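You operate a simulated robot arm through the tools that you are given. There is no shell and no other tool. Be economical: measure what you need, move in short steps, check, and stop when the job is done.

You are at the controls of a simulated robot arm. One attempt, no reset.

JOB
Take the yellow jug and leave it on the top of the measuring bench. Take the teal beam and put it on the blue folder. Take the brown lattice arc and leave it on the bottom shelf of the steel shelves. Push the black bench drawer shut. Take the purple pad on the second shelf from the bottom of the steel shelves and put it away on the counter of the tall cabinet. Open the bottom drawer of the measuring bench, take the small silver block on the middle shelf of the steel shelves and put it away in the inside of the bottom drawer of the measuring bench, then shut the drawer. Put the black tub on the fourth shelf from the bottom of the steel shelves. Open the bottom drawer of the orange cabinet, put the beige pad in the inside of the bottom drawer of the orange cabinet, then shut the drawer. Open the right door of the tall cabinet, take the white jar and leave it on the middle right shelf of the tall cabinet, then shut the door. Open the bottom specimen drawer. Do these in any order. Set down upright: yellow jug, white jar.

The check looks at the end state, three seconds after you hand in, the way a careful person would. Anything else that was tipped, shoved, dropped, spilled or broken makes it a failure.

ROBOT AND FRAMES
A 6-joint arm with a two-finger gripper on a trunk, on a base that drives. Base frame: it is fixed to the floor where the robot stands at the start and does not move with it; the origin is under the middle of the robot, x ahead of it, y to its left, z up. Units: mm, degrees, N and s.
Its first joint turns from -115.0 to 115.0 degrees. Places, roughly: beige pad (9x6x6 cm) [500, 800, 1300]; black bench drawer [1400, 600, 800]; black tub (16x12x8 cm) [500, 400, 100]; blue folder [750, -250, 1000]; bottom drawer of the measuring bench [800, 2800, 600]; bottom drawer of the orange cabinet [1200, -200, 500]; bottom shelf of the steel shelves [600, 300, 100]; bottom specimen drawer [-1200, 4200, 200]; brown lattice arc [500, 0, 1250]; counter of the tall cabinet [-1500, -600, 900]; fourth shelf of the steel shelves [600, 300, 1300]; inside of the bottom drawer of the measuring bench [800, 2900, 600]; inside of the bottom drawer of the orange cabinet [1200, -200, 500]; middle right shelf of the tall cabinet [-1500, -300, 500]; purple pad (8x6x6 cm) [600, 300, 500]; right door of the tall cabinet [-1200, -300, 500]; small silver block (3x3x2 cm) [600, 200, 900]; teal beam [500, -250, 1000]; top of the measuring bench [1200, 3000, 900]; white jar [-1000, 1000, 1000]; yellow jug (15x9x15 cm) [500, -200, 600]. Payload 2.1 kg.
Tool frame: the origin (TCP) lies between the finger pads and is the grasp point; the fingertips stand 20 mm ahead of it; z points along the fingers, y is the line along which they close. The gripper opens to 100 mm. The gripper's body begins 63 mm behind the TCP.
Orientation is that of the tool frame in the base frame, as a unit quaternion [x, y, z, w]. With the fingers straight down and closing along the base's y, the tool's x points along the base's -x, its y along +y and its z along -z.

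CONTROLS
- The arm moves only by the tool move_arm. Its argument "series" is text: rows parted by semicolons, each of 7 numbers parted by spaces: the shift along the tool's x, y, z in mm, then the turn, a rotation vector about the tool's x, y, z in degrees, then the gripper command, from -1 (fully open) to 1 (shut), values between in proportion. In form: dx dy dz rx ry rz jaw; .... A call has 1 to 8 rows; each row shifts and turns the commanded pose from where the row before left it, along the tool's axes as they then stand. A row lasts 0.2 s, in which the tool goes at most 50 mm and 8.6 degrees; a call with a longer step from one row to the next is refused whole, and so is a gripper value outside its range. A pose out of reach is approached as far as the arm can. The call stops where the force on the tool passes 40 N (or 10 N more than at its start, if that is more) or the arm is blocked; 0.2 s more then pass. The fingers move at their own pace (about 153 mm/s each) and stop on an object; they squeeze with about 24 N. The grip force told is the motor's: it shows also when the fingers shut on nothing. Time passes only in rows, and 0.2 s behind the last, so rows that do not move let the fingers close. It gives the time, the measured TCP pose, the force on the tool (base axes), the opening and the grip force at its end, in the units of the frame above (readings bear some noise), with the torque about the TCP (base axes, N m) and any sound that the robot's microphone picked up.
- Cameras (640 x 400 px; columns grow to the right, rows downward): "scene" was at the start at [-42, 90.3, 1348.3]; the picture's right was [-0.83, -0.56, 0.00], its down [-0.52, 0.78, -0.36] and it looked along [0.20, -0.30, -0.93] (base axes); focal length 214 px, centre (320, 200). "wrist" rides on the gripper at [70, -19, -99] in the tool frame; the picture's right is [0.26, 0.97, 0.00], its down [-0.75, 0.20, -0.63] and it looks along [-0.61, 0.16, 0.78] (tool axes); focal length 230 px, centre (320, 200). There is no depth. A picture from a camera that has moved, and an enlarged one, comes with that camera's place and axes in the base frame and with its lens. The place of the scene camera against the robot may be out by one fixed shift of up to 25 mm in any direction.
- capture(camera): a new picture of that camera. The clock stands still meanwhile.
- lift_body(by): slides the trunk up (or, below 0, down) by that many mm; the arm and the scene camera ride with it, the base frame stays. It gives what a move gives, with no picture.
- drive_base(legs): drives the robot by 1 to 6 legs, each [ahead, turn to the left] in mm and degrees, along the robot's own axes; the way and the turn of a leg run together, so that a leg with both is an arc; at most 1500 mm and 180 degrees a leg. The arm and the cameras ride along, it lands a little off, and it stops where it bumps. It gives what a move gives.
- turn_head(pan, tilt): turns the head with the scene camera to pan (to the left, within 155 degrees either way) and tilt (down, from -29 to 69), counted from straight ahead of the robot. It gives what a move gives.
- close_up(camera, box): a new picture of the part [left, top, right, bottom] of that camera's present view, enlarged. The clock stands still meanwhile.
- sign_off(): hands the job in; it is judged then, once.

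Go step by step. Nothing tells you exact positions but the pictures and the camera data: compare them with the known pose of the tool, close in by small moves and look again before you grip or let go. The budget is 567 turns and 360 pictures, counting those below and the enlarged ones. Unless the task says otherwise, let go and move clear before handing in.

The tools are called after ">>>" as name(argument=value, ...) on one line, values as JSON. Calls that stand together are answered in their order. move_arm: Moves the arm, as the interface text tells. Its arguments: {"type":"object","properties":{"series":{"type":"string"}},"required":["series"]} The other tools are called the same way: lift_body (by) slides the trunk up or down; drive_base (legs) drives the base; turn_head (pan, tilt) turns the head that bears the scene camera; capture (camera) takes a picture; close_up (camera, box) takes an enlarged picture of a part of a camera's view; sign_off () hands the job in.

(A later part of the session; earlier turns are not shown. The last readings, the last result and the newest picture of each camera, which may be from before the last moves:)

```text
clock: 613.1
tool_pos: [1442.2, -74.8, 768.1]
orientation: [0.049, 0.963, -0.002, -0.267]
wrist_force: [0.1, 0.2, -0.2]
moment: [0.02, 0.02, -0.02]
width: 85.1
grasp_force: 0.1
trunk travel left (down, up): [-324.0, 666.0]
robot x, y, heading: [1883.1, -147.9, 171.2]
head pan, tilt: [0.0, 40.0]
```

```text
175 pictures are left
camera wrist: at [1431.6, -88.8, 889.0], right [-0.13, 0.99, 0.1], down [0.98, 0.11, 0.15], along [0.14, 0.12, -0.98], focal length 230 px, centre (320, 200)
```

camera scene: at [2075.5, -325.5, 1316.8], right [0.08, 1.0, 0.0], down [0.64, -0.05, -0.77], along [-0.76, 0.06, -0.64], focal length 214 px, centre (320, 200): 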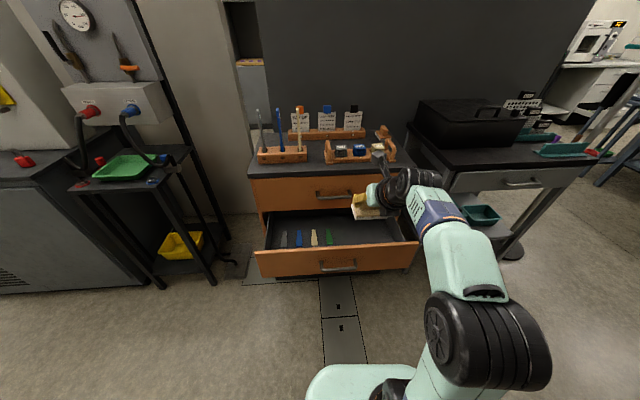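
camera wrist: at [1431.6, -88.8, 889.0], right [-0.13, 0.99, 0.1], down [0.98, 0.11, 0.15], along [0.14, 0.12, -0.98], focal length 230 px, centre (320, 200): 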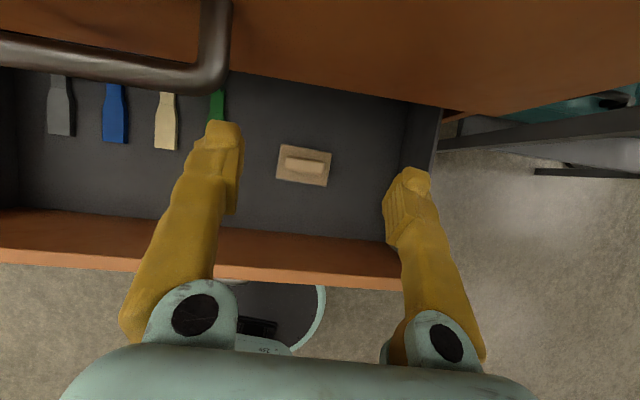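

The pad lies flat in the drawer. Back off, pitch to 45°, close jaws, and push the drawer shut right of the handle.

>>> drive_base(legs=[[-260, 0]])

>>> move_arm(series="0 0 0 0 5 0 1; 0 0 0 0 5 0 1; 0 0 0 0 5 0 1; 0 0 0 0 0 0 1; 0 0 0 0 0 0 1")

>>> lift_body(by=-190)

>>> capture(camera="wrist")

```text
clock: 614.9
tool_pos: [1693.5, -112.3, 768.8]
orientation: [0.049, 0.962, -0.002, -0.267]
wrist_force: [0.0, -0.1, -0.4]
moment: [0.0, -0.01, -0.01]
width: 85.0
grasp_force: 0.0
trunk travel left (down, up): [-324.0, 666.0]
robot x, y, heading: [2136.4, -185.8, 171.5]
head pan, tilt: [0.0, 40.0]
```

```text
clock: 616.1
tool_pos: [1692.2, -111.7, 768.3]
orientation: [0.048, 0.919, 0.005, -0.391]
wrist_force: [0.5, 0.5, 0.0]
moment: [-0.03, -0.03, 0.0]
width: 0.1
grasp_force: 23.9
trunk travel left (down, up): [-324.0, 666.0]
robot x, y, heading: [2132.6, -184.0, 171.3]
head pan, tilt: [0.0, 40.0]
```

```text
clock: 618.2
tool_pos: [1693.6, -111.6, 580.2]
orientation: [0.048, 0.92, 0.004, -0.39]
wrist_force: [0.2, 0.4, -0.1]
moment: [0.03, 0.0, -0.02]
width: 0.1
grasp_force: 23.8
trunk travel left (down, up): [-134.0, 856.0]
robot x, y, heading: [2132.9, -188.2, 171.2]
head pan, tilt: [0.0, 40.0]
```

```text
174 pictures are left
camera wrist: at [1715.0, -129.7, 697.3], right [-0.09, 0.98, 0.16], down [0.99, 0.11, -0.11], along [-0.12, 0.15, -0.98], focal length 230 px, centre (320, 200)
```

wrist: 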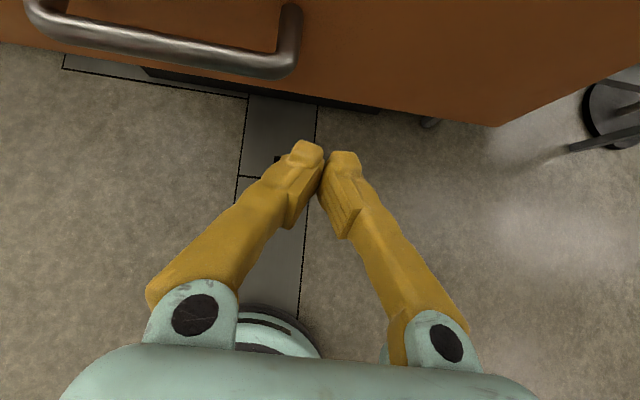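

Shift a little further right of the handle (−2.5°) and push.

>>> drive_base(legs=[[0, -2.5], [90, 0]])

>>> capture(camera="wrist")

>>> drive_base(legs=[[120, 0]])

>>> drive_base(legs=[[60, 0]])

>>> drive_base(legs=[[60, 0]])

>>> capture(camera="wrist")

```text
clock: 619.7
tool_pos: [1605.6, -75.1, 579.0]
orientation: [0.068, 0.918, 0.013, -0.391]
wrist_force: [-0.7, -0.3, 0.2]
moment: [0.01, -0.02, 0.01]
width: 0.2
grasp_force: 24.3
trunk travel left (down, up): [-134.0, 856.0]
robot x, y, heading: [2041.9, -167.7, 169.0]
head pan, tilt: [0.0, 40.0]
```

```text
173 pictures are left
camera wrist: at [1626.6, -94.1, 697.3], right [-0.05, 0.99, 0.16], down [0.99, 0.06, -0.11], along [-0.12, 0.15, -0.98], focal length 230 px, centre (320, 200)
```

wrist: 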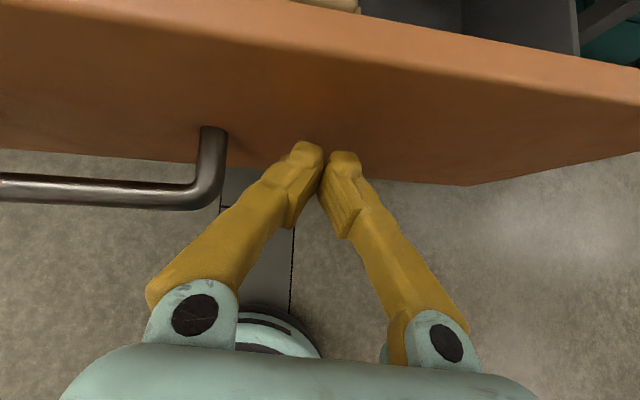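

```text
clock: 621.0
tool_pos: [1486.1, -50.0, 578.7]
orientation: [0.069, 0.918, 0.013, -0.39]
wrist_force: [0.2, 0.2, -0.6]
moment: [0.0, 0.0, 0.02]
width: 0.1
grasp_force: 24.0
trunk travel left (down, up): [-134.0, 856.0]
robot x, y, heading: [1924.1, -144.2, 168.8]
head pan, tilt: [0.0, 40.0]
```

```text
clock: 622.0
tool_pos: [1429.2, -39.2, 578.7]
orientation: [0.069, 0.918, 0.013, -0.391]
wrist_force: [-0.7, -0.4, -0.1]
moment: [-0.02, -0.02, -0.04]
width: 0.0
grasp_force: 24.1
trunk travel left (down, up): [-134.0, 856.0]
robot x, y, heading: [1866.0, -129.5, 168.8]
head pan, tilt: [0.0, 40.0]
```

```text
clock: 622.9
tool_pos: [1371.7, -28.9, 578.8]
orientation: [0.069, 0.919, 0.014, -0.388]
wrist_force: [20.0, -4.0, -7.3]
moment: [0.04, -0.16, 0.15]
width: 0.0
grasp_force: 24.3
trunk travel left (down, up): [-134.0, 856.0]
robot x, y, heading: [1804.5, -122.7, 168.9]
head pan, tilt: [0.0, 40.0]
```

```text
172 pictures are left
camera wrist: at [1391.8, -46.7, 696.9], right [-0.05, 0.99, 0.16], down [0.99, 0.06, -0.1], along [-0.11, 0.15, -0.98], focal length 230 px, centre (320, 200)
```

wrist: 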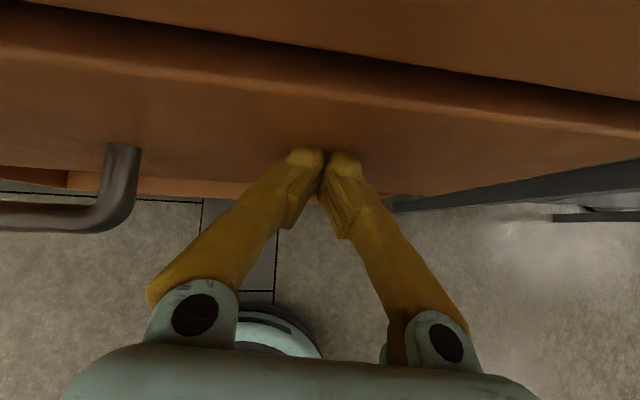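

>>> drive_base(legs=[[15, 0]])

>>> drive_base(legs=[[-420, 0], [0, 10]])

>>> capture(camera="scene")

```text
clock: 623.7
tool_pos: [1371.9, -28.0, 579.0]
orientation: [0.068, 0.921, 0.013, -0.384]
wrist_force: [21.8, -3.2, 8.1]
moment: [-0.03, 0.16, 0.16]
width: 0.2
grasp_force: 24.2
trunk travel left (down, up): [-134.0, 856.0]
robot x, y, heading: [1806.0, -120.8, 169.0]
head pan, tilt: [0.0, 40.0]
stopped in leg 1: the force on the tool passed its limit at 56 N (the readings are from after the stop); the commanded pose is now the measured one
```

```text
clock: 627.0
tool_pos: [1773.6, -181.2, 575.6]
orientation: [-0.007, 0.924, -0.019, -0.381]
wrist_force: [0.0, -0.1, 0.1]
moment: [0.01, 0.02, -0.01]
width: 0.0
grasp_force: 23.9
trunk travel left (down, up): [-134.0, 856.0]
robot x, y, heading: [2216.1, -205.1, 177.9]
head pan, tilt: [0.0, 40.0]
```

```text
171 pictures are left
camera scene: at [2172.6, -346.8, 926.9], right [0.04, 1.0, 0.0], down [0.64, -0.02, -0.77], along [-0.77, 0.03, -0.64], focal length 214 px, centre (320, 200)
```

scene: 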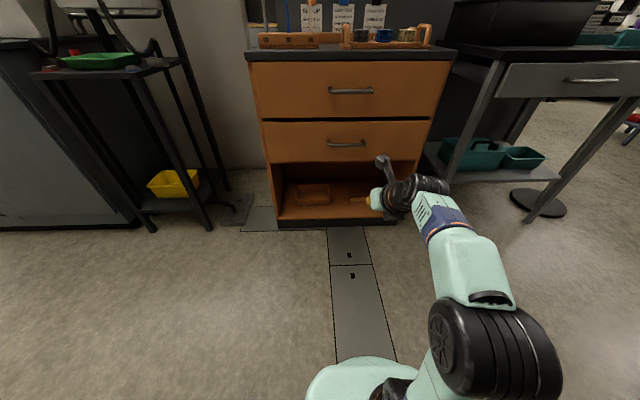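

Both orange drawers are flush: done. Next the brown lattice arc on the fourth shelf; drive back around to the front at y≈0.

>>> drive_base(legs=[[0, -88], [1500, 0], [420, 0], [0, 90], [1500, 0], [1000, 0]])

>>> drive_base(legs=[[0, 90], [1500, 0], [230, 0], [0, 90]])

>>> turn_head(pan=0, tilt=35)

>>> lift_body(by=400)

>>> lift_body(by=400)

>>> capture(camera="scene")

```text
clock: 655.8
tool_pos: [-750.6, 1738.2, 574.7]
orientation: [-0.019, 0.924, -0.024, -0.38]
wrist_force: [-0.1, 0.7, 0.3]
moment: [0.02, 0.01, -0.02]
width: 0.0
grasp_force: 24.0
trunk travel left (down, up): [-134.0, 856.0]
robot x, y, heading: [-302.1, 1729.4, 179.6]
head pan, tilt: [0.0, 40.0]
```

```text
clock: 672.2
tool_pos: [194.2, 2.3, 575.2]
orientation: [0.924, 0.034, 0.38, -0.029]
wrist_force: [0.2, -0.4, 0.6]
moment: [0.0, -0.01, 0.02]
width: 0.0
grasp_force: 23.9
trunk travel left (down, up): [-134.0, 856.0]
robot x, y, heading: [-250.1, -0.7, 1.4]
head pan, tilt: [0.0, 40.0]
```

```text
clock: 672.9
tool_pos: [194.1, 1.1, 575.5]
orientation: [0.924, 0.034, 0.38, -0.03]
wrist_force: [-0.7, -0.6, 0.6]
moment: [-0.03, -0.02, 0.0]
width: 0.0
grasp_force: 24.2
trunk travel left (down, up): [-134.0, 856.0]
robot x, y, heading: [-248.1, 3.2, 1.4]
head pan, tilt: [0.0, 35.0]
```

```text
clock: 676.7
tool_pos: [194.2, 1.7, 974.4]
orientation: [0.924, 0.035, 0.381, -0.029]
wrist_force: [0.3, 0.8, -0.7]
moment: [0.01, -0.02, 0.0]
width: 0.0
grasp_force: 23.8
trunk travel left (down, up): [-534.0, 456.0]
robot x, y, heading: [-247.0, -3.6, 1.7]
head pan, tilt: [0.0, 35.0]
```

```text
clock: 680.6
tool_pos: [194.5, 2.3, 1375.5]
orientation: [0.924, 0.034, 0.381, -0.029]
wrist_force: [-0.9, -0.1, 0.6]
moment: [-0.03, -0.04, -0.02]
width: 0.0
grasp_force: 23.8
trunk travel left (down, up): [-934.0, 56.0]
robot x, y, heading: [-246.8, -2.7, 1.5]
head pan, tilt: [0.0, 35.0]
```

```text
170 pictures are left
camera scene: at [-237.8, 135.1, 1734.4], right [0.03, -1.0, 0.0], down [-0.57, -0.01, -0.82], along [0.82, 0.02, -0.57], focal length 214 px, centre (320, 200)
```

scene: 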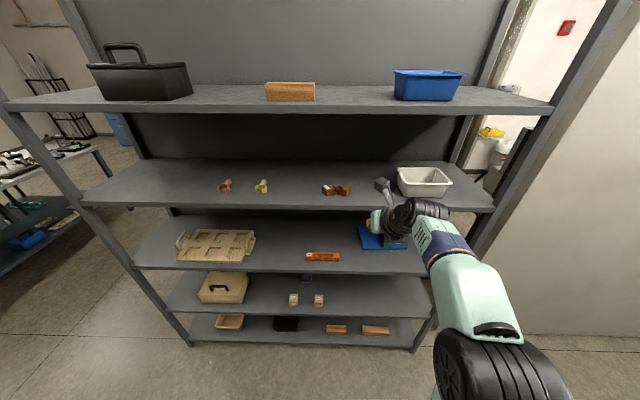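

>>> close_up(camera="scene", box=[300, 165, 380, 215])

>>> drive_base(legs=[[0, 7], [110, 0]])

>>> move_arm(series="14 0 -15 0 0 0 -1; 14 0 -15 0 0 0 -1; 0 0 0 0 0 0 -1")

>>> capture(camera="wrist")

```text
8.00 times, centred on (340, 190) of scene
camera zoom: at [-237.8, 135.1, 1734.4], right [0.03, -1.0, 0.0], down [-0.57, -0.01, -0.82], along [0.82, 0.02, -0.57], focal length 1716 px, centre (160, 280)
```

zoom: 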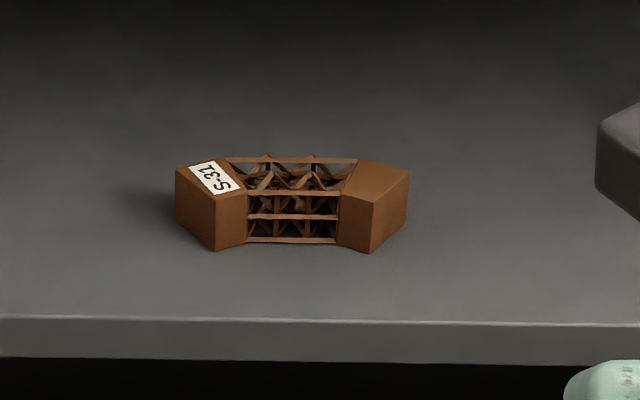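

```text
clock: 682.3
tool_pos: [284.0, 69.0, 1381.4]
orientation: [0.917, 0.09, 0.384, -0.053]
wrist_force: [1.5, -0.9, 0.6]
moment: [-0.03, 0.15, 0.03]
width: 0.0
grasp_force: 24.0
trunk travel left (down, up): [-934.0, 56.0]
robot x, y, heading: [-139.0, 13.9, 8.5]
head pan, tilt: [0.0, 35.0]
```

```text
clock: 683.1
tool_pos: [284.0, 68.9, 1421.0]
orientation: [0.917, 0.089, 0.384, -0.052]
wrist_force: [-1.5, 0.1, 1.0]
moment: [-0.05, 0.0, -0.04]
width: 100.0
grasp_force: 0.2
trunk travel left (down, up): [-934.0, 56.0]
robot x, y, heading: [-140.9, 11.3, 8.5]
head pan, tilt: [0.0, 35.0]
```

```text
168 pictures are left
camera wrist: at [259.5, 76.7, 1541.1], right [0.38, -0.91, 0.16], down [-0.91, -0.39, -0.1], along [0.15, -0.11, -0.98], focal length 230 px, centre (320, 200)
```

wrist: 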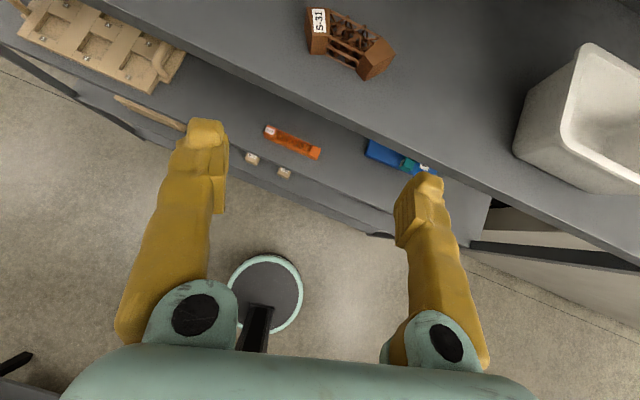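

The arc's straight middle runs along y (normal ≈ −6.6°), so I need a fore-aft grip: roll −90°, pitch ~17°, and line up the robot with heading ≈ −6.6°.

>>> move_arm(series="0 0 0 0 0 -8.2 -1; 0 0 0 0 0 -8.2 -1; 0 0 0 0 0 -8.2 -1; 0 0 0 0 0 -8.2 -1; 0 0 0 0 0 -8.2 -1; 0 0 0 0 0 -8.2 -1; 0 0 0 0 0 -8.2 -1; 0 0 0 0 0 -8.2 -1")

>>> move_arm(series="0 0 0 0 0 -8.2 -1; 0 0 0 0 0 -8.2 -1; 0 0 0 0 0 -8 -1; 0 0 0 6 0 0 -1; 0 0 0 6 0 0 -1; 0 0 0 6 0 0 -1; 0 0 0 6 0 0 -1; 0 0 0 3 0 0 -1")

>>> drive_base(legs=[[-200, 0], [0, 81.5], [160, 0], [0, -96.6], [150, 0]])

>>> capture(camera="wrist")

```text
clock: 684.9
tool_pos: [288.9, 67.9, 1420.8]
orientation: [0.723, 0.573, 0.349, 0.163]
wrist_force: [0.3, -0.2, -0.1]
moment: [0.07, 0.02, 0.0]
width: 100.1
grasp_force: 0.0
trunk travel left (down, up): [-934.0, 56.0]
robot x, y, heading: [-142.3, 14.1, 8.2]
head pan, tilt: [0.0, 35.0]
```

```text
clock: 686.7
tool_pos: [271.6, 65.8, 1401.4]
orientation: [0.624, 0.765, 0.131, 0.09]
wrist_force: [0.2, -0.2, -0.2]
moment: [0.0, -0.01, 0.01]
width: 100.0
grasp_force: 0.1
out of reach, approached as far as the arm can: row 7, 8
trunk travel left (down, up): [-934.0, 56.0]
robot x, y, heading: [-137.0, 13.6, 8.2]
head pan, tilt: [0.0, 35.0]
```

```text
clock: 697.9
tool_pos: [219.4, 89.0, 1401.9]
orientation: [0.705, 0.691, 0.122, 0.106]
wrist_force: [-0.6, -0.1, 0.3]
moment: [-0.02, -0.03, 0.0]
width: 100.0
grasp_force: 0.0
trunk travel left (down, up): [-934.0, 56.0]
robot x, y, heading: [-193.2, 131.8, -4.5]
head pan, tilt: [0.0, 35.0]
```

```text
167 pictures are left
camera wrist: at [170.9, 154.6, 1493.0], right [0.92, 0.23, 0.31], down [-0.02, -0.77, 0.64], along [0.39, -0.59, -0.7], focal length 230 px, centre (320, 200)
```

wrist: 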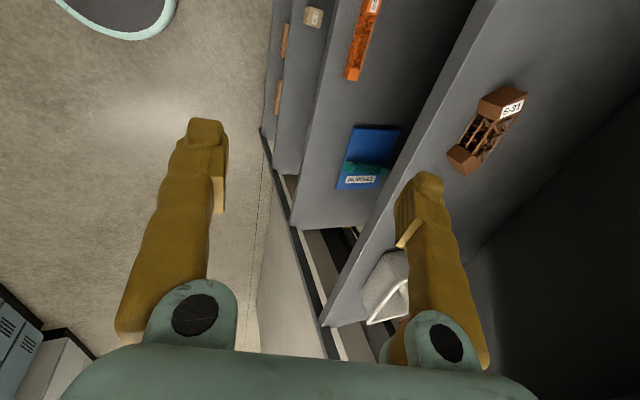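

The arc is near (460,90). Drive ahead 160 and re-measure.

>>> drive_base(legs=[[160, 0]])

>>> capture(camera="wrist")

```text
clock: 699.3
tool_pos: [376.4, 74.3, 1403.8]
orientation: [0.706, 0.689, 0.123, 0.106]
wrist_force: [-0.3, -0.3, 0.0]
moment: [-0.01, 0.0, 0.01]
width: 100.0
grasp_force: 0.1
trunk travel left (down, up): [-934.0, 56.0]
robot x, y, heading: [-32.6, 117.2, -4.6]
head pan, tilt: [0.0, 35.0]
```

```text
166 pictures are left
camera wrist: at [329.2, 140.9, 1492.8], right [0.92, 0.23, 0.31], down [-0.03, -0.77, 0.64], along [0.39, -0.6, -0.7], focal length 230 px, centre (320, 200)
```

wrist: 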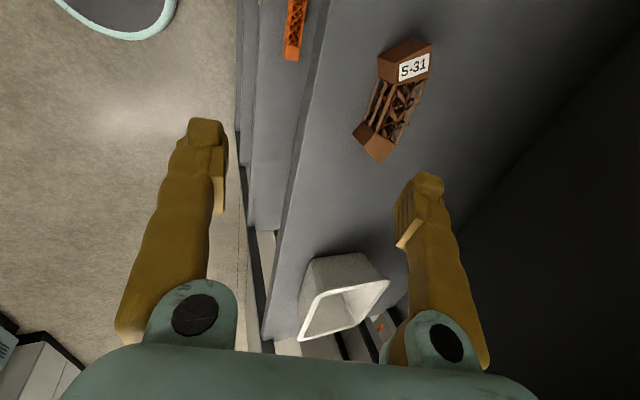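

I reposition the base so the tool heading matches the arc (heading −6.6°, axis near (63,154)).

>>> drive_base(legs=[[-60, 0], [0, -26], [-90, 0], [0, 24], [130, 0]])

>>> capture(camera="wrist")

```text
clock: 704.4
tool_pos: [359.2, 80.7, 1407.1]
orientation: [0.728, 0.666, 0.121, 0.112]
wrist_force: [-0.2, -0.2, -0.3]
moment: [-0.01, -0.06, 0.01]
width: 100.0
grasp_force: 0.0
trunk travel left (down, up): [-934.0, 56.0]
robot x, y, heading: [-36.0, 148.2, -8.5]
head pan, tilt: [0.0, 35.0]
```

```text
165 pictures are left
camera wrist: at [315.8, 151.1, 1495.7], right [0.93, 0.17, 0.32], down [-0.08, -0.76, 0.64], along [0.35, -0.62, -0.7], focal length 230 px, centre (320, 200)
```

wrist: 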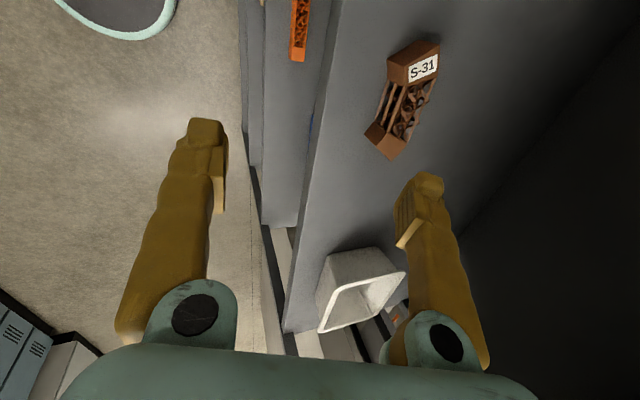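

Turn +3.8° and drive 100, then check.

>>> drive_base(legs=[[0, 3.8], [98, 0]])

>>> lift_body(by=-30)

>>> capture(camera="wrist")

```text
clock: 706.0
tool_pos: [446.3, 101.2, 1400.1]
orientation: [0.705, 0.689, 0.127, 0.11]
wrist_force: [0.0, 0.0, -1.4]
moment: [0.0, 0.07, 0.02]
width: 99.9
grasp_force: 0.0
trunk travel left (down, up): [-934.0, 56.0]
robot x, y, heading: [59.1, 142.2, -4.6]
head pan, tilt: [0.0, 35.0]
```

```text
clock: 706.7
tool_pos: [525.0, 96.1, 1345.2]
orientation: [0.709, 0.691, 0.107, 0.088]
wrist_force: [-0.8, 0.7, -0.5]
moment: [-0.02, -0.05, 0.0]
width: 100.1
grasp_force: 0.1
trunk travel left (down, up): [-904.0, 86.0]
robot x, y, heading: [57.0, 142.5, -4.6]
head pan, tilt: [0.0, 35.0]
```

```text
164 pictures are left
camera wrist: at [482.1, 161.8, 1437.9], right [0.93, 0.23, 0.27], down [0.01, -0.77, 0.64], along [0.36, -0.59, -0.72], focal length 230 px, centre (320, 200)
```

wrist: 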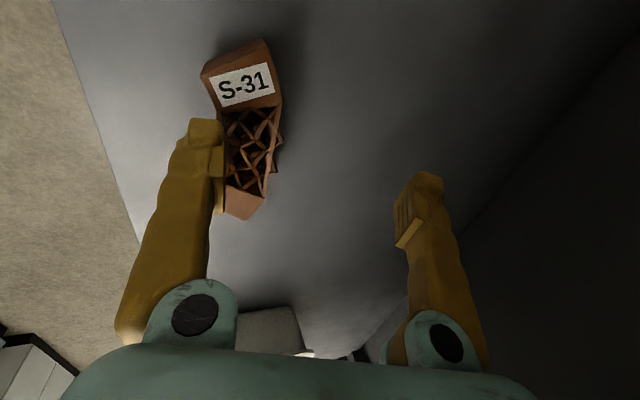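

The tool jumped ahead 80 mm — the robot is rocking. Let it settle and read.

>>> move_arm(series="0 0 0 0 0 0 -1; 0 0 0 0 0 0 -1; 0 0 0 0 0 0 -1")

>>> capture(camera="scene")

```text
clock: 707.7
tool_pos: [508.9, 96.1, 1353.9]
orientation: [0.711, 0.693, 0.094, 0.068]
wrist_force: [0.3, -0.6, -0.5]
moment: [0.01, 0.03, 0.01]
width: 99.6
grasp_force: 0.2
trunk travel left (down, up): [-904.0, 86.0]
robot x, y, heading: [57.5, 144.6, -4.6]
head pan, tilt: [0.0, 35.0]
stopped in row 3: the arm was blocked; the commanded pose is now the measured one
```

```text
163 pictures are left
camera scene: at [156.8, 271.0, 1698.1], right [-0.08, -1.0, 0.0], down [-0.61, 0.05, -0.79], along [0.79, -0.06, -0.61], focal length 214 px, centre (320, 200)
```

scene: 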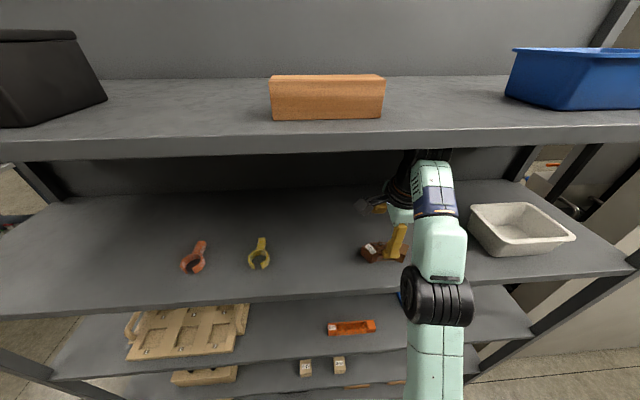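

The wrist was wedged under the fifth shelf. The arc now sits between the fingers; I lower a little, which also relieves the wedge.

>>> lift_body(by=-12)

>>> capture(camera="wrist")

```text
clock: 708.3
tool_pos: [511.8, 96.2, 1354.4]
orientation: [0.711, 0.693, 0.096, 0.074]
wrist_force: [-0.8, 0.3, -0.4]
moment: [0.0, -0.01, 0.0]
width: 99.8
grasp_force: 0.2
trunk travel left (down, up): [-892.0, 98.0]
robot x, y, heading: [57.9, 141.2, -4.5]
head pan, tilt: [0.0, 35.0]
```

```text
162 pictures are left
camera wrist: at [472.0, 162.3, 1448.0], right [0.94, 0.23, 0.24], down [0.03, -0.77, 0.63], along [0.33, -0.59, -0.74], focal length 230 px, centre (320, 200)
```

wrist: 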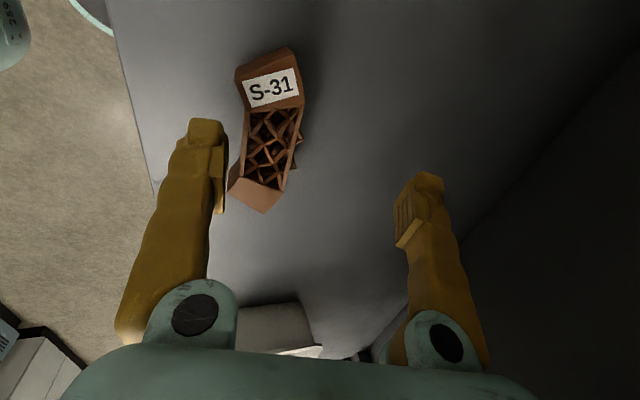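

Arc at (486,111), between the fingers. Keep lowering.

>>> lift_body(by=-20)

>>> capture(camera="wrist")

>>> capture(camera="scene")

```text
clock: 708.8
tool_pos: [504.8, 95.2, 1353.6]
orientation: [0.712, 0.694, 0.092, 0.064]
wrist_force: [0.2, 0.3, 0.3]
moment: [-0.01, 0.0, 0.05]
width: 99.8
grasp_force: 0.1
trunk travel left (down, up): [-880.0, 110.0]
robot x, y, heading: [52.7, 139.7, -4.6]
head pan, tilt: [0.0, 35.0]
stopped: the arm was blocked; the commanded pose is now the measured one
```

```text
161 pictures are left
camera wrist: at [466.7, 161.5, 1448.1], right [0.95, 0.23, 0.22], down [0.04, -0.78, 0.63], along [0.32, -0.58, -0.75], focal length 230 px, centre (320, 200)
```

wrist: 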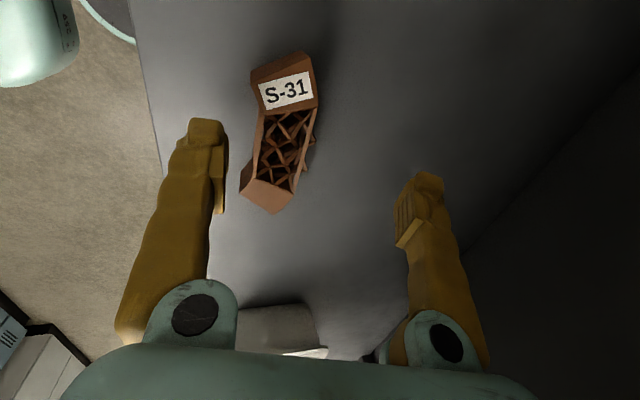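

```text
160 pictures are left
camera scene: at [200.2, 269.3, 1676.3], right [-0.08, -1.0, 0.0], down [-0.63, 0.05, -0.78], along [0.77, -0.06, -0.63], focal length 214 px, centre (320, 200)
```

scene: 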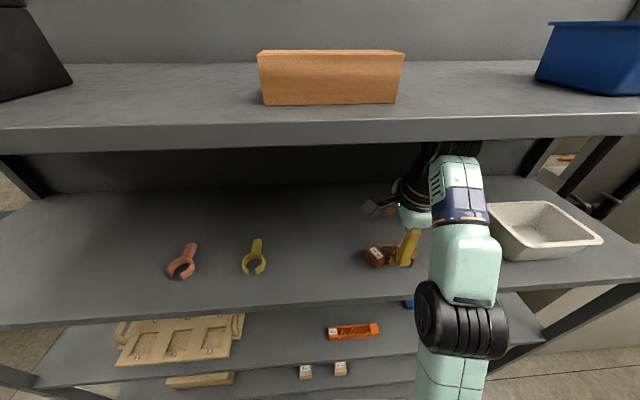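

The robot is leaning because the stretched elbow rests on the shelf-4 edge. I raise the trunk again to lift it off, then back out.

>>> lift_body(by=35)

>>> capture(camera="scene")

```text
clock: 709.1
tool_pos: [491.3, 95.1, 1352.8]
orientation: [0.713, 0.693, 0.089, 0.058]
wrist_force: [-0.7, -0.5, -0.4]
moment: [0.03, 0.03, -0.01]
width: 100.2
grasp_force: 0.1
trunk travel left (down, up): [-878.0, 112.0]
robot x, y, heading: [56.6, 139.8, -4.3]
head pan, tilt: [0.0, 35.0]
stopped: the arm was blocked; the commanded pose is now the measured one
```

```text
159 pictures are left
camera scene: at [208.9, 271.6, 1674.7], right [-0.08, -1.0, 0.0], down [-0.63, 0.04, -0.77], along [0.77, -0.06, -0.64], focal length 214 px, centre (320, 200)
```

scene: 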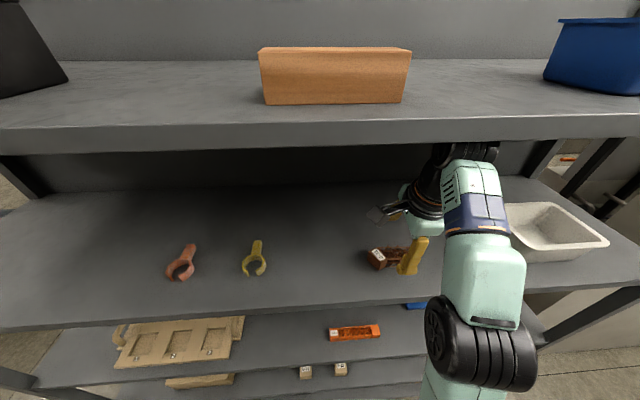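

The wrist presses up under shelf 5, keeping the lean. I command the arm down so the robot can right itself.

>>> move_arm(series="0 0 10 0 0 0 -1; 0 0 10 0 0 0 -1; 0 0 0 0 0 0 -1")

>>> move_arm(series="0 0 10 0 0 0 -1; 0 0 10 0 0 0 -1; 0 0 0 0 0 0 -1")

>>> capture(camera="scene")

>>> capture(camera="wrist")

```text
clock: 709.5
tool_pos: [482.7, 90.4, 1354.2]
orientation: [0.712, 0.692, 0.098, 0.066]
wrist_force: [0.5, 0.4, 0.0]
moment: [-0.03, 0.03, -0.01]
width: 99.9
grasp_force: 0.0
trunk travel left (down, up): [-878.0, 112.0]
robot x, y, heading: [54.9, 141.2, -4.2]
head pan, tilt: [0.0, 35.0]
stopped in row 1: the arm was blocked; the commanded pose is now the measured one
```

```text
clock: 709.8
tool_pos: [461.2, 84.3, 1354.1]
orientation: [0.714, 0.69, 0.104, 0.062]
wrist_force: [0.9, -0.5, 0.2]
moment: [0.0, 0.0, 0.03]
width: 100.2
grasp_force: 0.0
trunk travel left (down, up): [-878.0, 112.0]
robot x, y, heading: [56.4, 138.8, -4.3]
head pan, tilt: [0.0, 35.0]
stopped in row 1: the arm was blocked; the commanded pose is now the measured one
```

```text
158 pictures are left
camera scene: at [240.4, 275.2, 1677.9], right [-0.07, -1.0, 0.01], down [-0.65, 0.04, -0.76], along [0.76, -0.06, -0.65], focal length 214 px, centre (320, 200)
```

scene: 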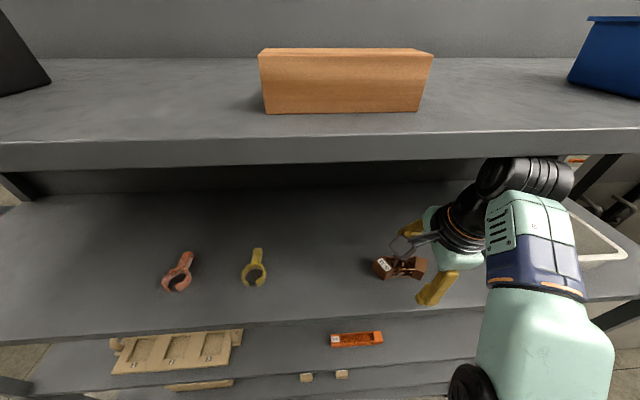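

```text
157 pictures are left
camera wrist: at [422.3, 148.5, 1449.7], right [0.95, 0.22, 0.24], down [0.03, -0.79, 0.61], along [0.32, -0.57, -0.75], focal length 230 px, centre (320, 200)
```

wrist: 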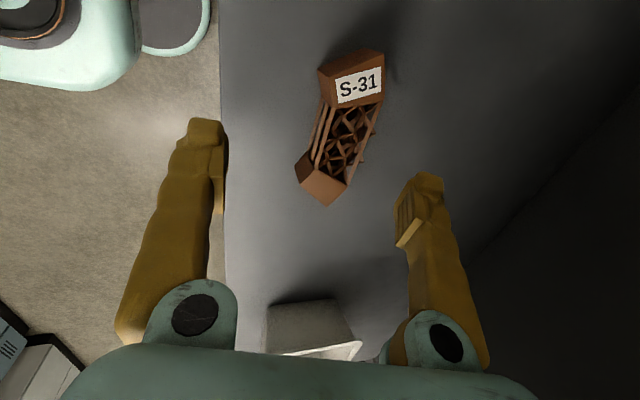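

I pause with a zero-motion row to see how the state evolves.

>>> move_arm(series="0 0 0 0 0 0 -1")

>>> capture(camera="wrist")

```text
clock: 710.1
tool_pos: [405.8, 88.5, 1363.3]
orientation: [0.698, 0.704, 0.13, 0.032]
wrist_force: [0.2, 0.2, 0.0]
moment: [0.03, 0.11, 0.01]
width: 100.0
grasp_force: 0.0
trunk travel left (down, up): [-878.0, 112.0]
robot x, y, heading: [53.8, 138.6, -4.3]
head pan, tilt: [0.0, 35.0]
stopped in row 1: the arm was blocked; the commanded pose is now the measured one
```

```text
156 pictures are left
camera wrist: at [363.9, 143.9, 1463.6], right [0.93, 0.25, 0.26], down [0.07, -0.83, 0.55], along [0.35, -0.5, -0.79], focal length 230 px, centre (320, 200)
```

wrist: 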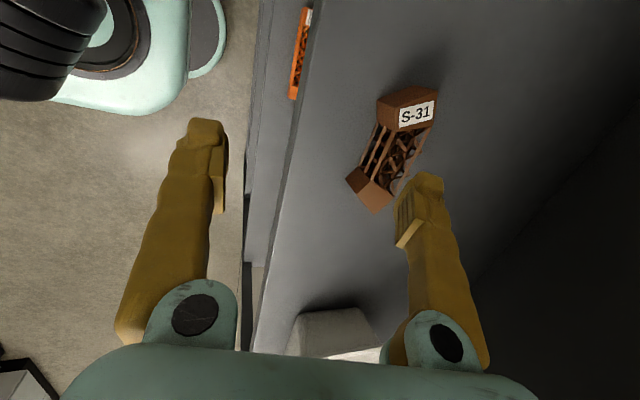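

The tool is coming back out by itself. Another pause.

>>> move_arm(series="0 0 0 0 0 0 -1")

>>> capture(camera="scene")

```text
clock: 710.5
tool_pos: [275.8, 111.9, 1352.5]
orientation: [0.684, 0.71, 0.164, -0.027]
wrist_force: [2.3, -3.5, -1.9]
moment: [0.24, 0.13, 0.07]
width: 99.8
grasp_force: 0.1
trunk travel left (down, up): [-878.0, 112.0]
robot x, y, heading: [53.5, 138.6, -4.1]
head pan, tilt: [0.0, 35.0]
stopped in row 1: the arm was blocked; the commanded pose is now the measured one
```

```text
155 pictures are left
camera scene: at [105.9, 276.1, 1680.1], right [-0.07, -1.0, 0.0], down [-0.58, 0.04, -0.81], along [0.81, -0.06, -0.59], focal length 214 px, centre (320, 200)
```

scene: 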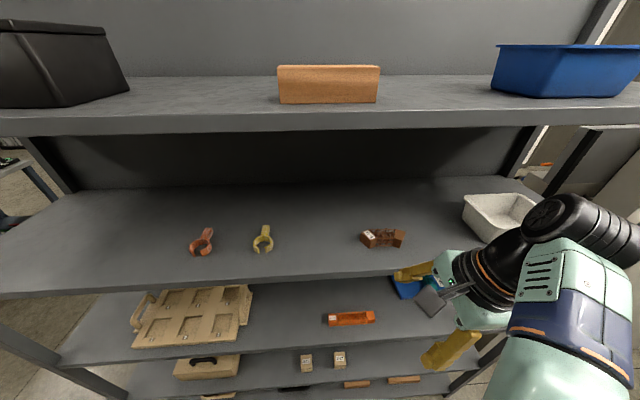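

The arm is out and the robot is righting itself; the arc remains on the shelf. Keep settling.

>>> move_arm(series="0 0 0 0 0 0 -1; 0 0 0 0 0 0 -1")

>>> move_arm(series="0 0 0 0 0 0 -1; 0 0 0 0 0 0 -1; 0 0 0 0 0 0 -1")

>>> capture(camera="scene")

```text
clock: 711.2
tool_pos: [327.0, 97.4, 1390.7]
orientation: [0.698, 0.679, 0.174, 0.149]
wrist_force: [-1.1, -0.2, -0.4]
moment: [0.0, -0.08, -0.04]
width: 100.0
grasp_force: 0.1
trunk travel left (down, up): [-878.0, 112.0]
robot x, y, heading: [53.4, 141.6, -4.1]
head pan, tilt: [0.0, 35.0]
stopped in row 2: the arm was blocked; the commanded pose is now the measured one
```

```text
clock: 711.5
tool_pos: [442.4, 85.4, 1340.9]
orientation: [0.707, 0.688, 0.136, 0.095]
wrist_force: [-3.8, 0.6, -1.0]
moment: [0.04, -0.37, 0.02]
width: 99.5
grasp_force: 0.0
trunk travel left (down, up): [-878.0, 112.0]
robot x, y, heading: [55.2, 140.2, -4.0]
head pan, tilt: [0.0, 35.0]
stopped in row 1: the arm was blocked; the commanded pose is now the measured one
```

```text
154 pictures are left
camera scene: at [119.8, 272.6, 1678.7], right [-0.07, -1.0, 0.0], down [-0.59, 0.04, -0.8], along [0.8, -0.06, -0.59], focal length 214 px, centre (320, 200)
```

scene: 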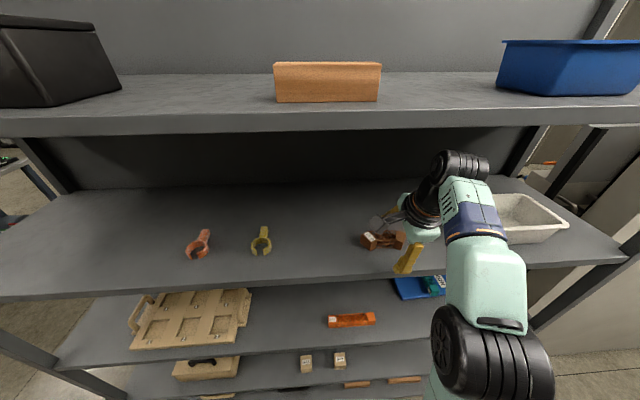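

Rocking persists; I let time pass with head moves only.

>>> turn_head(pan=-10, tilt=45)

>>> turn_head(pan=0, tilt=45)

>>> capture(camera="scene")

>>> capture(camera="wrist")

```text
clock: 712.2
tool_pos: [351.6, 90.9, 1370.3]
orientation: [0.701, 0.683, 0.16, 0.126]
wrist_force: [1.9, -0.1, 1.6]
moment: [0.01, 0.28, -0.04]
width: 100.1
grasp_force: 0.1
trunk travel left (down, up): [-878.0, 112.0]
robot x, y, heading: [56.3, 141.8, -3.8]
head pan, tilt: [-10.0, 45.0]
```

```text
clock: 712.9
tool_pos: [422.3, 87.8, 1354.1]
orientation: [0.707, 0.685, 0.142, 0.105]
wrist_force: [-0.6, 0.0, -0.7]
moment: [0.01, -0.07, 0.03]
width: 100.1
grasp_force: 0.1
trunk travel left (down, up): [-878.0, 112.0]
robot x, y, heading: [54.7, 139.2, -4.1]
head pan, tilt: [0.0, 45.0]
```

```text
153 pictures are left
camera scene: at [112.0, 273.8, 1665.0], right [-0.07, -1.0, 0.0], down [-0.72, 0.05, -0.69], along [0.69, -0.05, -0.72], focal length 214 px, centre (320, 200)
```

scene: 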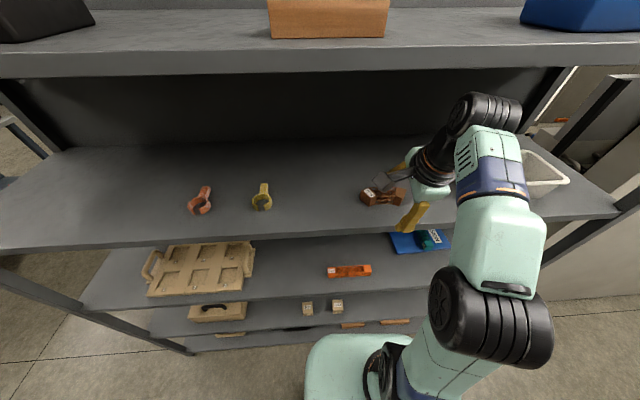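

```text
152 pictures are left
camera wrist: at [372.1, 151.7, 1443.7], right [0.91, 0.22, 0.35], down [-0.04, -0.79, 0.62], along [0.41, -0.58, -0.71], focal length 230 px, centre (320, 200)
```

wrist: 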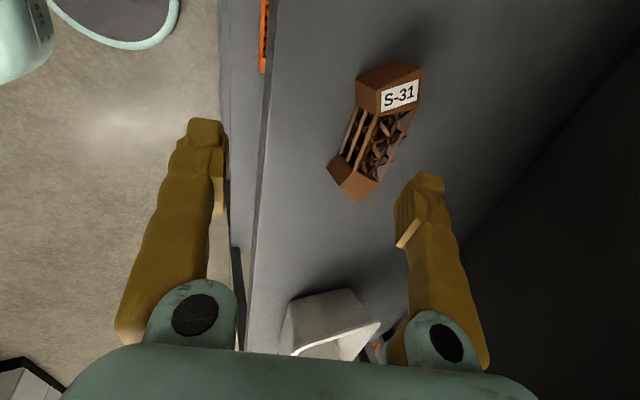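

>>> turn_head(pan=-20, tilt=50)

>>> turn_head(pan=0, tilt=45)

>>> turn_head(pan=-20, tilt=50)

>>> turn_head(pan=0, tilt=45)

>>> capture(camera="scene")

```text
clock: 713.8
tool_pos: [402.0, 88.3, 1357.0]
orientation: [0.706, 0.684, 0.147, 0.111]
wrist_force: [0.7, 0.8, -0.3]
moment: [-0.01, 0.09, 0.01]
width: 100.0
grasp_force: 0.0
trunk travel left (down, up): [-878.0, 112.0]
robot x, y, heading: [56.5, 143.4, -4.2]
head pan, tilt: [-20.0, 50.0]
```

```text
clock: 714.6
tool_pos: [390.8, 88.7, 1360.5]
orientation: [0.706, 0.683, 0.15, 0.114]
wrist_force: [0.2, -0.3, 0.4]
moment: [0.01, -0.03, -0.01]
width: 99.8
grasp_force: 0.0
trunk travel left (down, up): [-878.0, 112.0]
robot x, y, heading: [54.6, 144.5, -4.1]
head pan, tilt: [0.0, 45.0]
```

```text
clock: 715.4
tool_pos: [392.4, 89.2, 1359.6]
orientation: [0.705, 0.684, 0.15, 0.114]
wrist_force: [-0.4, -1.0, 0.0]
moment: [0.02, 0.03, 0.03]
width: 100.0
grasp_force: 0.1
trunk travel left (down, up): [-878.0, 112.0]
robot x, y, heading: [52.8, 139.3, -3.9]
head pan, tilt: [-20.0, 50.0]
```

```text
clock: 716.3
tool_pos: [392.2, 89.4, 1360.9]
orientation: [0.704, 0.685, 0.149, 0.114]
wrist_force: [-0.2, -0.5, -0.3]
moment: [-0.01, -0.01, 0.0]
width: 99.9
grasp_force: 0.0
trunk travel left (down, up): [-878.0, 112.0]
robot x, y, heading: [54.4, 140.5, -4.2]
head pan, tilt: [0.0, 45.0]
```

```text
151 pictures are left
camera scene: at [73.8, 276.0, 1663.8], right [-0.07, -1.0, 0.0], down [-0.71, 0.05, -0.71], along [0.71, -0.05, -0.71], focal length 214 px, centre (320, 200)
```

scene: 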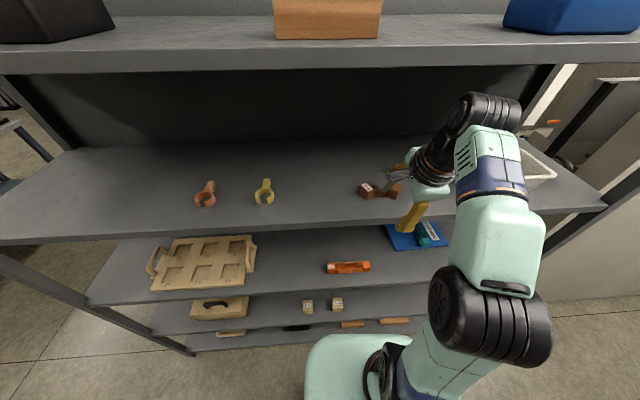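

Settled, nothing fell. I back off 60 mm, raise the trunk fully and lower the arm instead, so the elbow and wrist have room.

>>> drive_base(legs=[[-80, 0]])

>>> lift_body(by=108)

>>> move_arm(series="0 0 14 0 0 0 -1; 0 0 14 0 0 0 -1; 0 0 14 0 0 0 -1; 0 0 14 0 0 0 -1; 0 0 14 0 0 0 -1; 0 0 14 0 0 0 -1; 0 0 14 0 0 0 -1; 0 0 0 0 0 0 -1")

>>> capture(camera="scene")

>>> capture(camera="wrist")

```text
clock: 717.3
tool_pos: [329.2, 94.8, 1352.8]
orientation: [0.705, 0.686, 0.146, 0.108]
wrist_force: [-0.9, 0.1, 0.1]
moment: [0.0, -0.04, 0.01]
width: 100.1
grasp_force: 0.0
trunk travel left (down, up): [-878.0, 112.0]
robot x, y, heading: [-27.2, 144.8, -4.1]
head pan, tilt: [0.0, 45.0]
```

```text
clock: 718.7
tool_pos: [323.6, 94.7, 1463.7]
orientation: [0.705, 0.685, 0.148, 0.109]
wrist_force: [-0.4, 0.1, -1.1]
moment: [0.02, 0.06, 0.0]
width: 100.0
grasp_force: 0.0
trunk travel left (down, up): [-986.0, 4.0]
robot x, y, heading: [-20.1, 145.0, -4.3]
head pan, tilt: [0.0, 45.0]
```

```text
clock: 720.5
tool_pos: [355.7, 98.7, 1372.5]
orientation: [0.705, 0.685, 0.147, 0.109]
wrist_force: [-1.1, -0.1, 0.5]
moment: [-0.02, 0.03, 0.01]
width: 99.9
grasp_force: 0.1
trunk travel left (down, up): [-986.0, 4.0]
robot x, y, heading: [-23.4, 148.4, -4.2]
head pan, tilt: [0.0, 45.0]
```

```text
150 pictures are left
camera scene: at [-5.7, 281.9, 1771.8], right [-0.07, -1.0, 0.0], down [-0.71, 0.05, -0.71], along [0.71, -0.05, -0.71], focal length 214 px, centre (320, 200)
```

scene: 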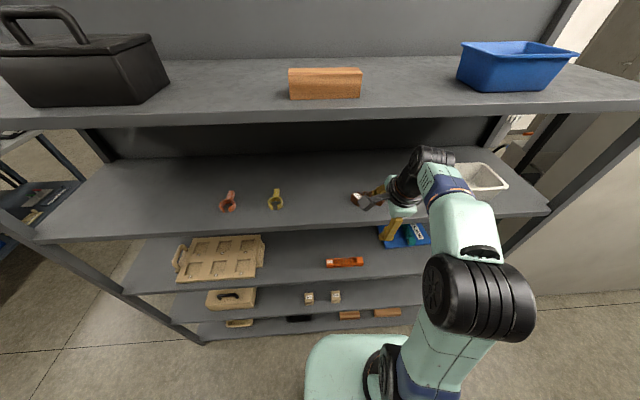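

```text
149 pictures are left
camera wrist: at [305.7, 163.0, 1462.8], right [0.91, 0.22, 0.36], down [-0.05, -0.79, 0.62], along [0.42, -0.58, -0.7], focal length 230 px, centre (320, 200)
```

wrist: 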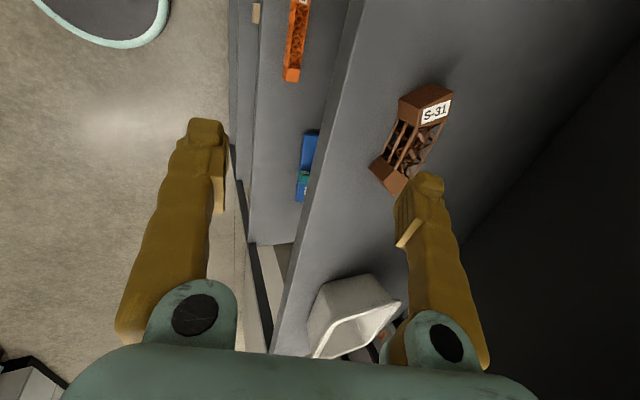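

Better posture. Turn +2° and drive 110 in two legs.

>>> drive_base(legs=[[0, 2.2], [60, 0]])

>>> drive_base(legs=[[48, 0]])

>>> capture(camera="wrist")

>>> capture(camera="scene")

```text
clock: 721.9
tool_pos: [415.4, 110.9, 1376.4]
orientation: [0.692, 0.697, 0.15, 0.109]
wrist_force: [2.2, 0.3, 0.2]
moment: [0.01, 0.15, 0.01]
width: 99.7
grasp_force: 0.1
trunk travel left (down, up): [-986.0, 4.0]
robot x, y, heading: [38.4, 143.3, -1.9]
head pan, tilt: [0.0, 45.0]
```

```text
clock: 723.0
tool_pos: [410.7, 121.0, 1383.0]
orientation: [0.69, 0.697, 0.155, 0.119]
wrist_force: [-2.0, 0.7, -0.1]
moment: [0.01, -0.16, -0.05]
width: 100.0
grasp_force: 0.0
trunk travel left (down, up): [-986.0, 4.0]
robot x, y, heading: [85.0, 145.1, -1.8]
head pan, tilt: [0.0, 45.0]
stopped in leg 1: the robot was blocked; the commanded pose is now the measured one
```

```text
148 pictures are left
camera wrist: at [355.1, 184.5, 1470.2], right [0.89, 0.26, 0.38], down [-0.04, -0.78, 0.62], along [0.46, -0.57, -0.68], focal length 230 px, centre (320, 200)
```

wrist: 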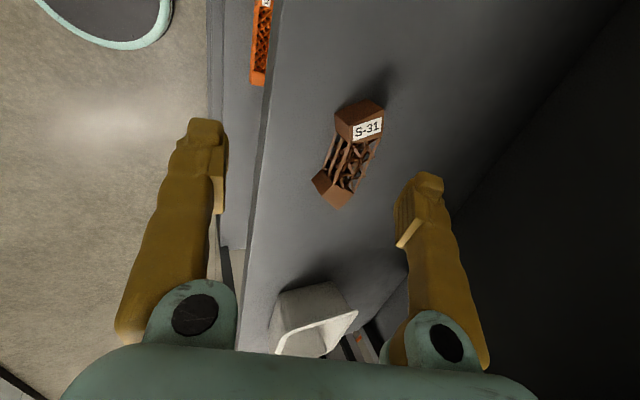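

```text
147 pictures are left
camera scene: at [-62.4, 286.3, 1778.0], right [-0.03, -1.0, 0.0], down [-0.64, 0.02, -0.77], along [0.77, -0.03, -0.64], focal length 214 px, centre (320, 200)
```

scene: 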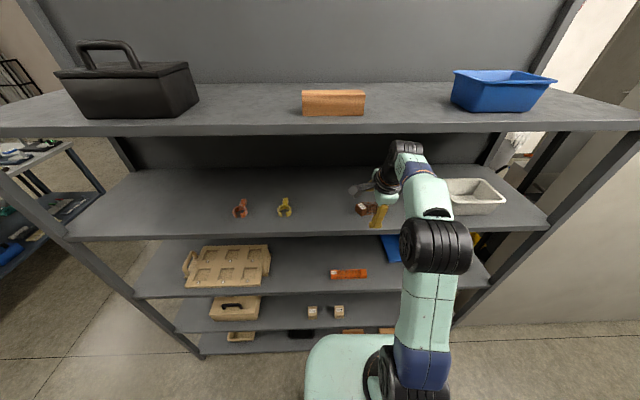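

The wrist met shelf 5's lip and the robot leaned back; I back the base off at once.

>>> drive_base(legs=[[-60, 0]])

>>> drive_base(legs=[[-120, 0]])

>>> turn_head(pan=-5, tilt=45)

>>> turn_head(pan=0, tilt=45)

>>> capture(camera="scene")

```text
clock: 723.7
tool_pos: [369.7, 139.3, 1332.2]
orientation: [0.714, 0.699, 0.04, 0.005]
wrist_force: [-0.5, 0.3, -0.5]
moment: [-0.01, -0.06, 0.04]
width: 99.8
grasp_force: 0.0
trunk travel left (down, up): [-986.0, 4.0]
robot x, y, heading: [80.1, 146.1, -1.8]
head pan, tilt: [0.0, 45.0]
stopped in leg 1: the robot was blocked; the commanded pose is now the measured one
```

```text
clock: 724.5
tool_pos: [407.7, 139.9, 1300.2]
orientation: [0.719, 0.693, -0.01, -0.049]
wrist_force: [62.6, -4.0, 168.7]
moment: [-1.58, -10.78, 0.48]
width: 100.7
grasp_force: 0.1
trunk travel left (down, up): [-986.0, 4.0]
robot x, y, heading: [72.6, 141.4, -2.0]
head pan, tilt: [0.0, 45.0]
stopped in leg 1: the robot was blocked; the commanded pose is now the measured one
```

```text
clock: 725.1
tool_pos: [409.4, 138.6, 1300.6]
orientation: [0.719, 0.693, -0.014, -0.053]
wrist_force: [53.5, -3.5, 180.4]
moment: [-1.68, -11.24, 0.21]
width: 100.7
grasp_force: 0.1
trunk travel left (down, up): [-986.0, 4.0]
robot x, y, heading: [75.2, 141.9, -2.0]
head pan, tilt: [-5.0, 45.0]
```

```text
clock: 725.8
tool_pos: [408.4, 139.6, 1300.3]
orientation: [0.719, 0.693, -0.014, -0.052]
wrist_force: [53.3, -4.1, 178.9]
moment: [-1.69, -11.12, 0.15]
width: 100.5
grasp_force: 0.5
trunk travel left (down, up): [-986.0, 4.0]
robot x, y, heading: [74.1, 144.0, -2.1]
head pan, tilt: [0.0, 45.0]
```

```text
146 pictures are left
camera scene: at [-37.5, 282.3, 1778.3], right [-0.03, -1.0, 0.0], down [-0.66, 0.02, -0.75], along [0.75, -0.02, -0.66], focal length 214 px, centre (320, 200)
```

scene: 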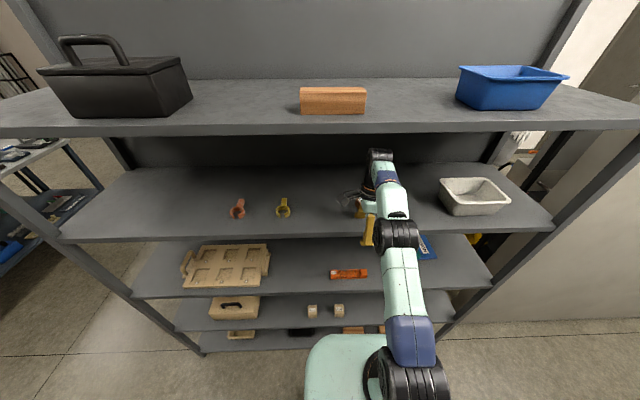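

The far finger is pressing on the shelf, tipping the robot back. I ease the arm upward.

>>> move_arm(series="0 0 -10 0 0 0 -1; 0 0 -10 0 0 0 -1; 0 0 0 0 0 0 -1")

>>> turn_head(pan=-5, tilt=45)

```text
clock: 726.1
tool_pos: [409.4, 139.2, 1300.2]
orientation: [0.72, 0.692, -0.009, -0.047]
wrist_force: [60.2, -4.4, 181.3]
moment: [-1.77, -11.41, 0.58]
width: 100.6
grasp_force: 0.8
trunk travel left (down, up): [-986.0, 4.0]
robot x, y, heading: [76.9, 140.4, -2.0]
head pan, tilt: [0.0, 45.0]
stopped in row 1: the arm was blocked; the commanded pose is now the measured one
```

```text
clock: 726.8
tool_pos: [407.2, 138.1, 1297.9]
orientation: [0.722, 0.691, 0.002, -0.037]
wrist_force: [55.6, -5.6, 182.2]
moment: [-1.8, -11.33, 0.54]
width: 100.8
grasp_force: 0.1
trunk travel left (down, up): [-986.0, 4.0]
robot x, y, heading: [72.5, 138.8, -2.1]
head pan, tilt: [-5.0, 45.0]
```

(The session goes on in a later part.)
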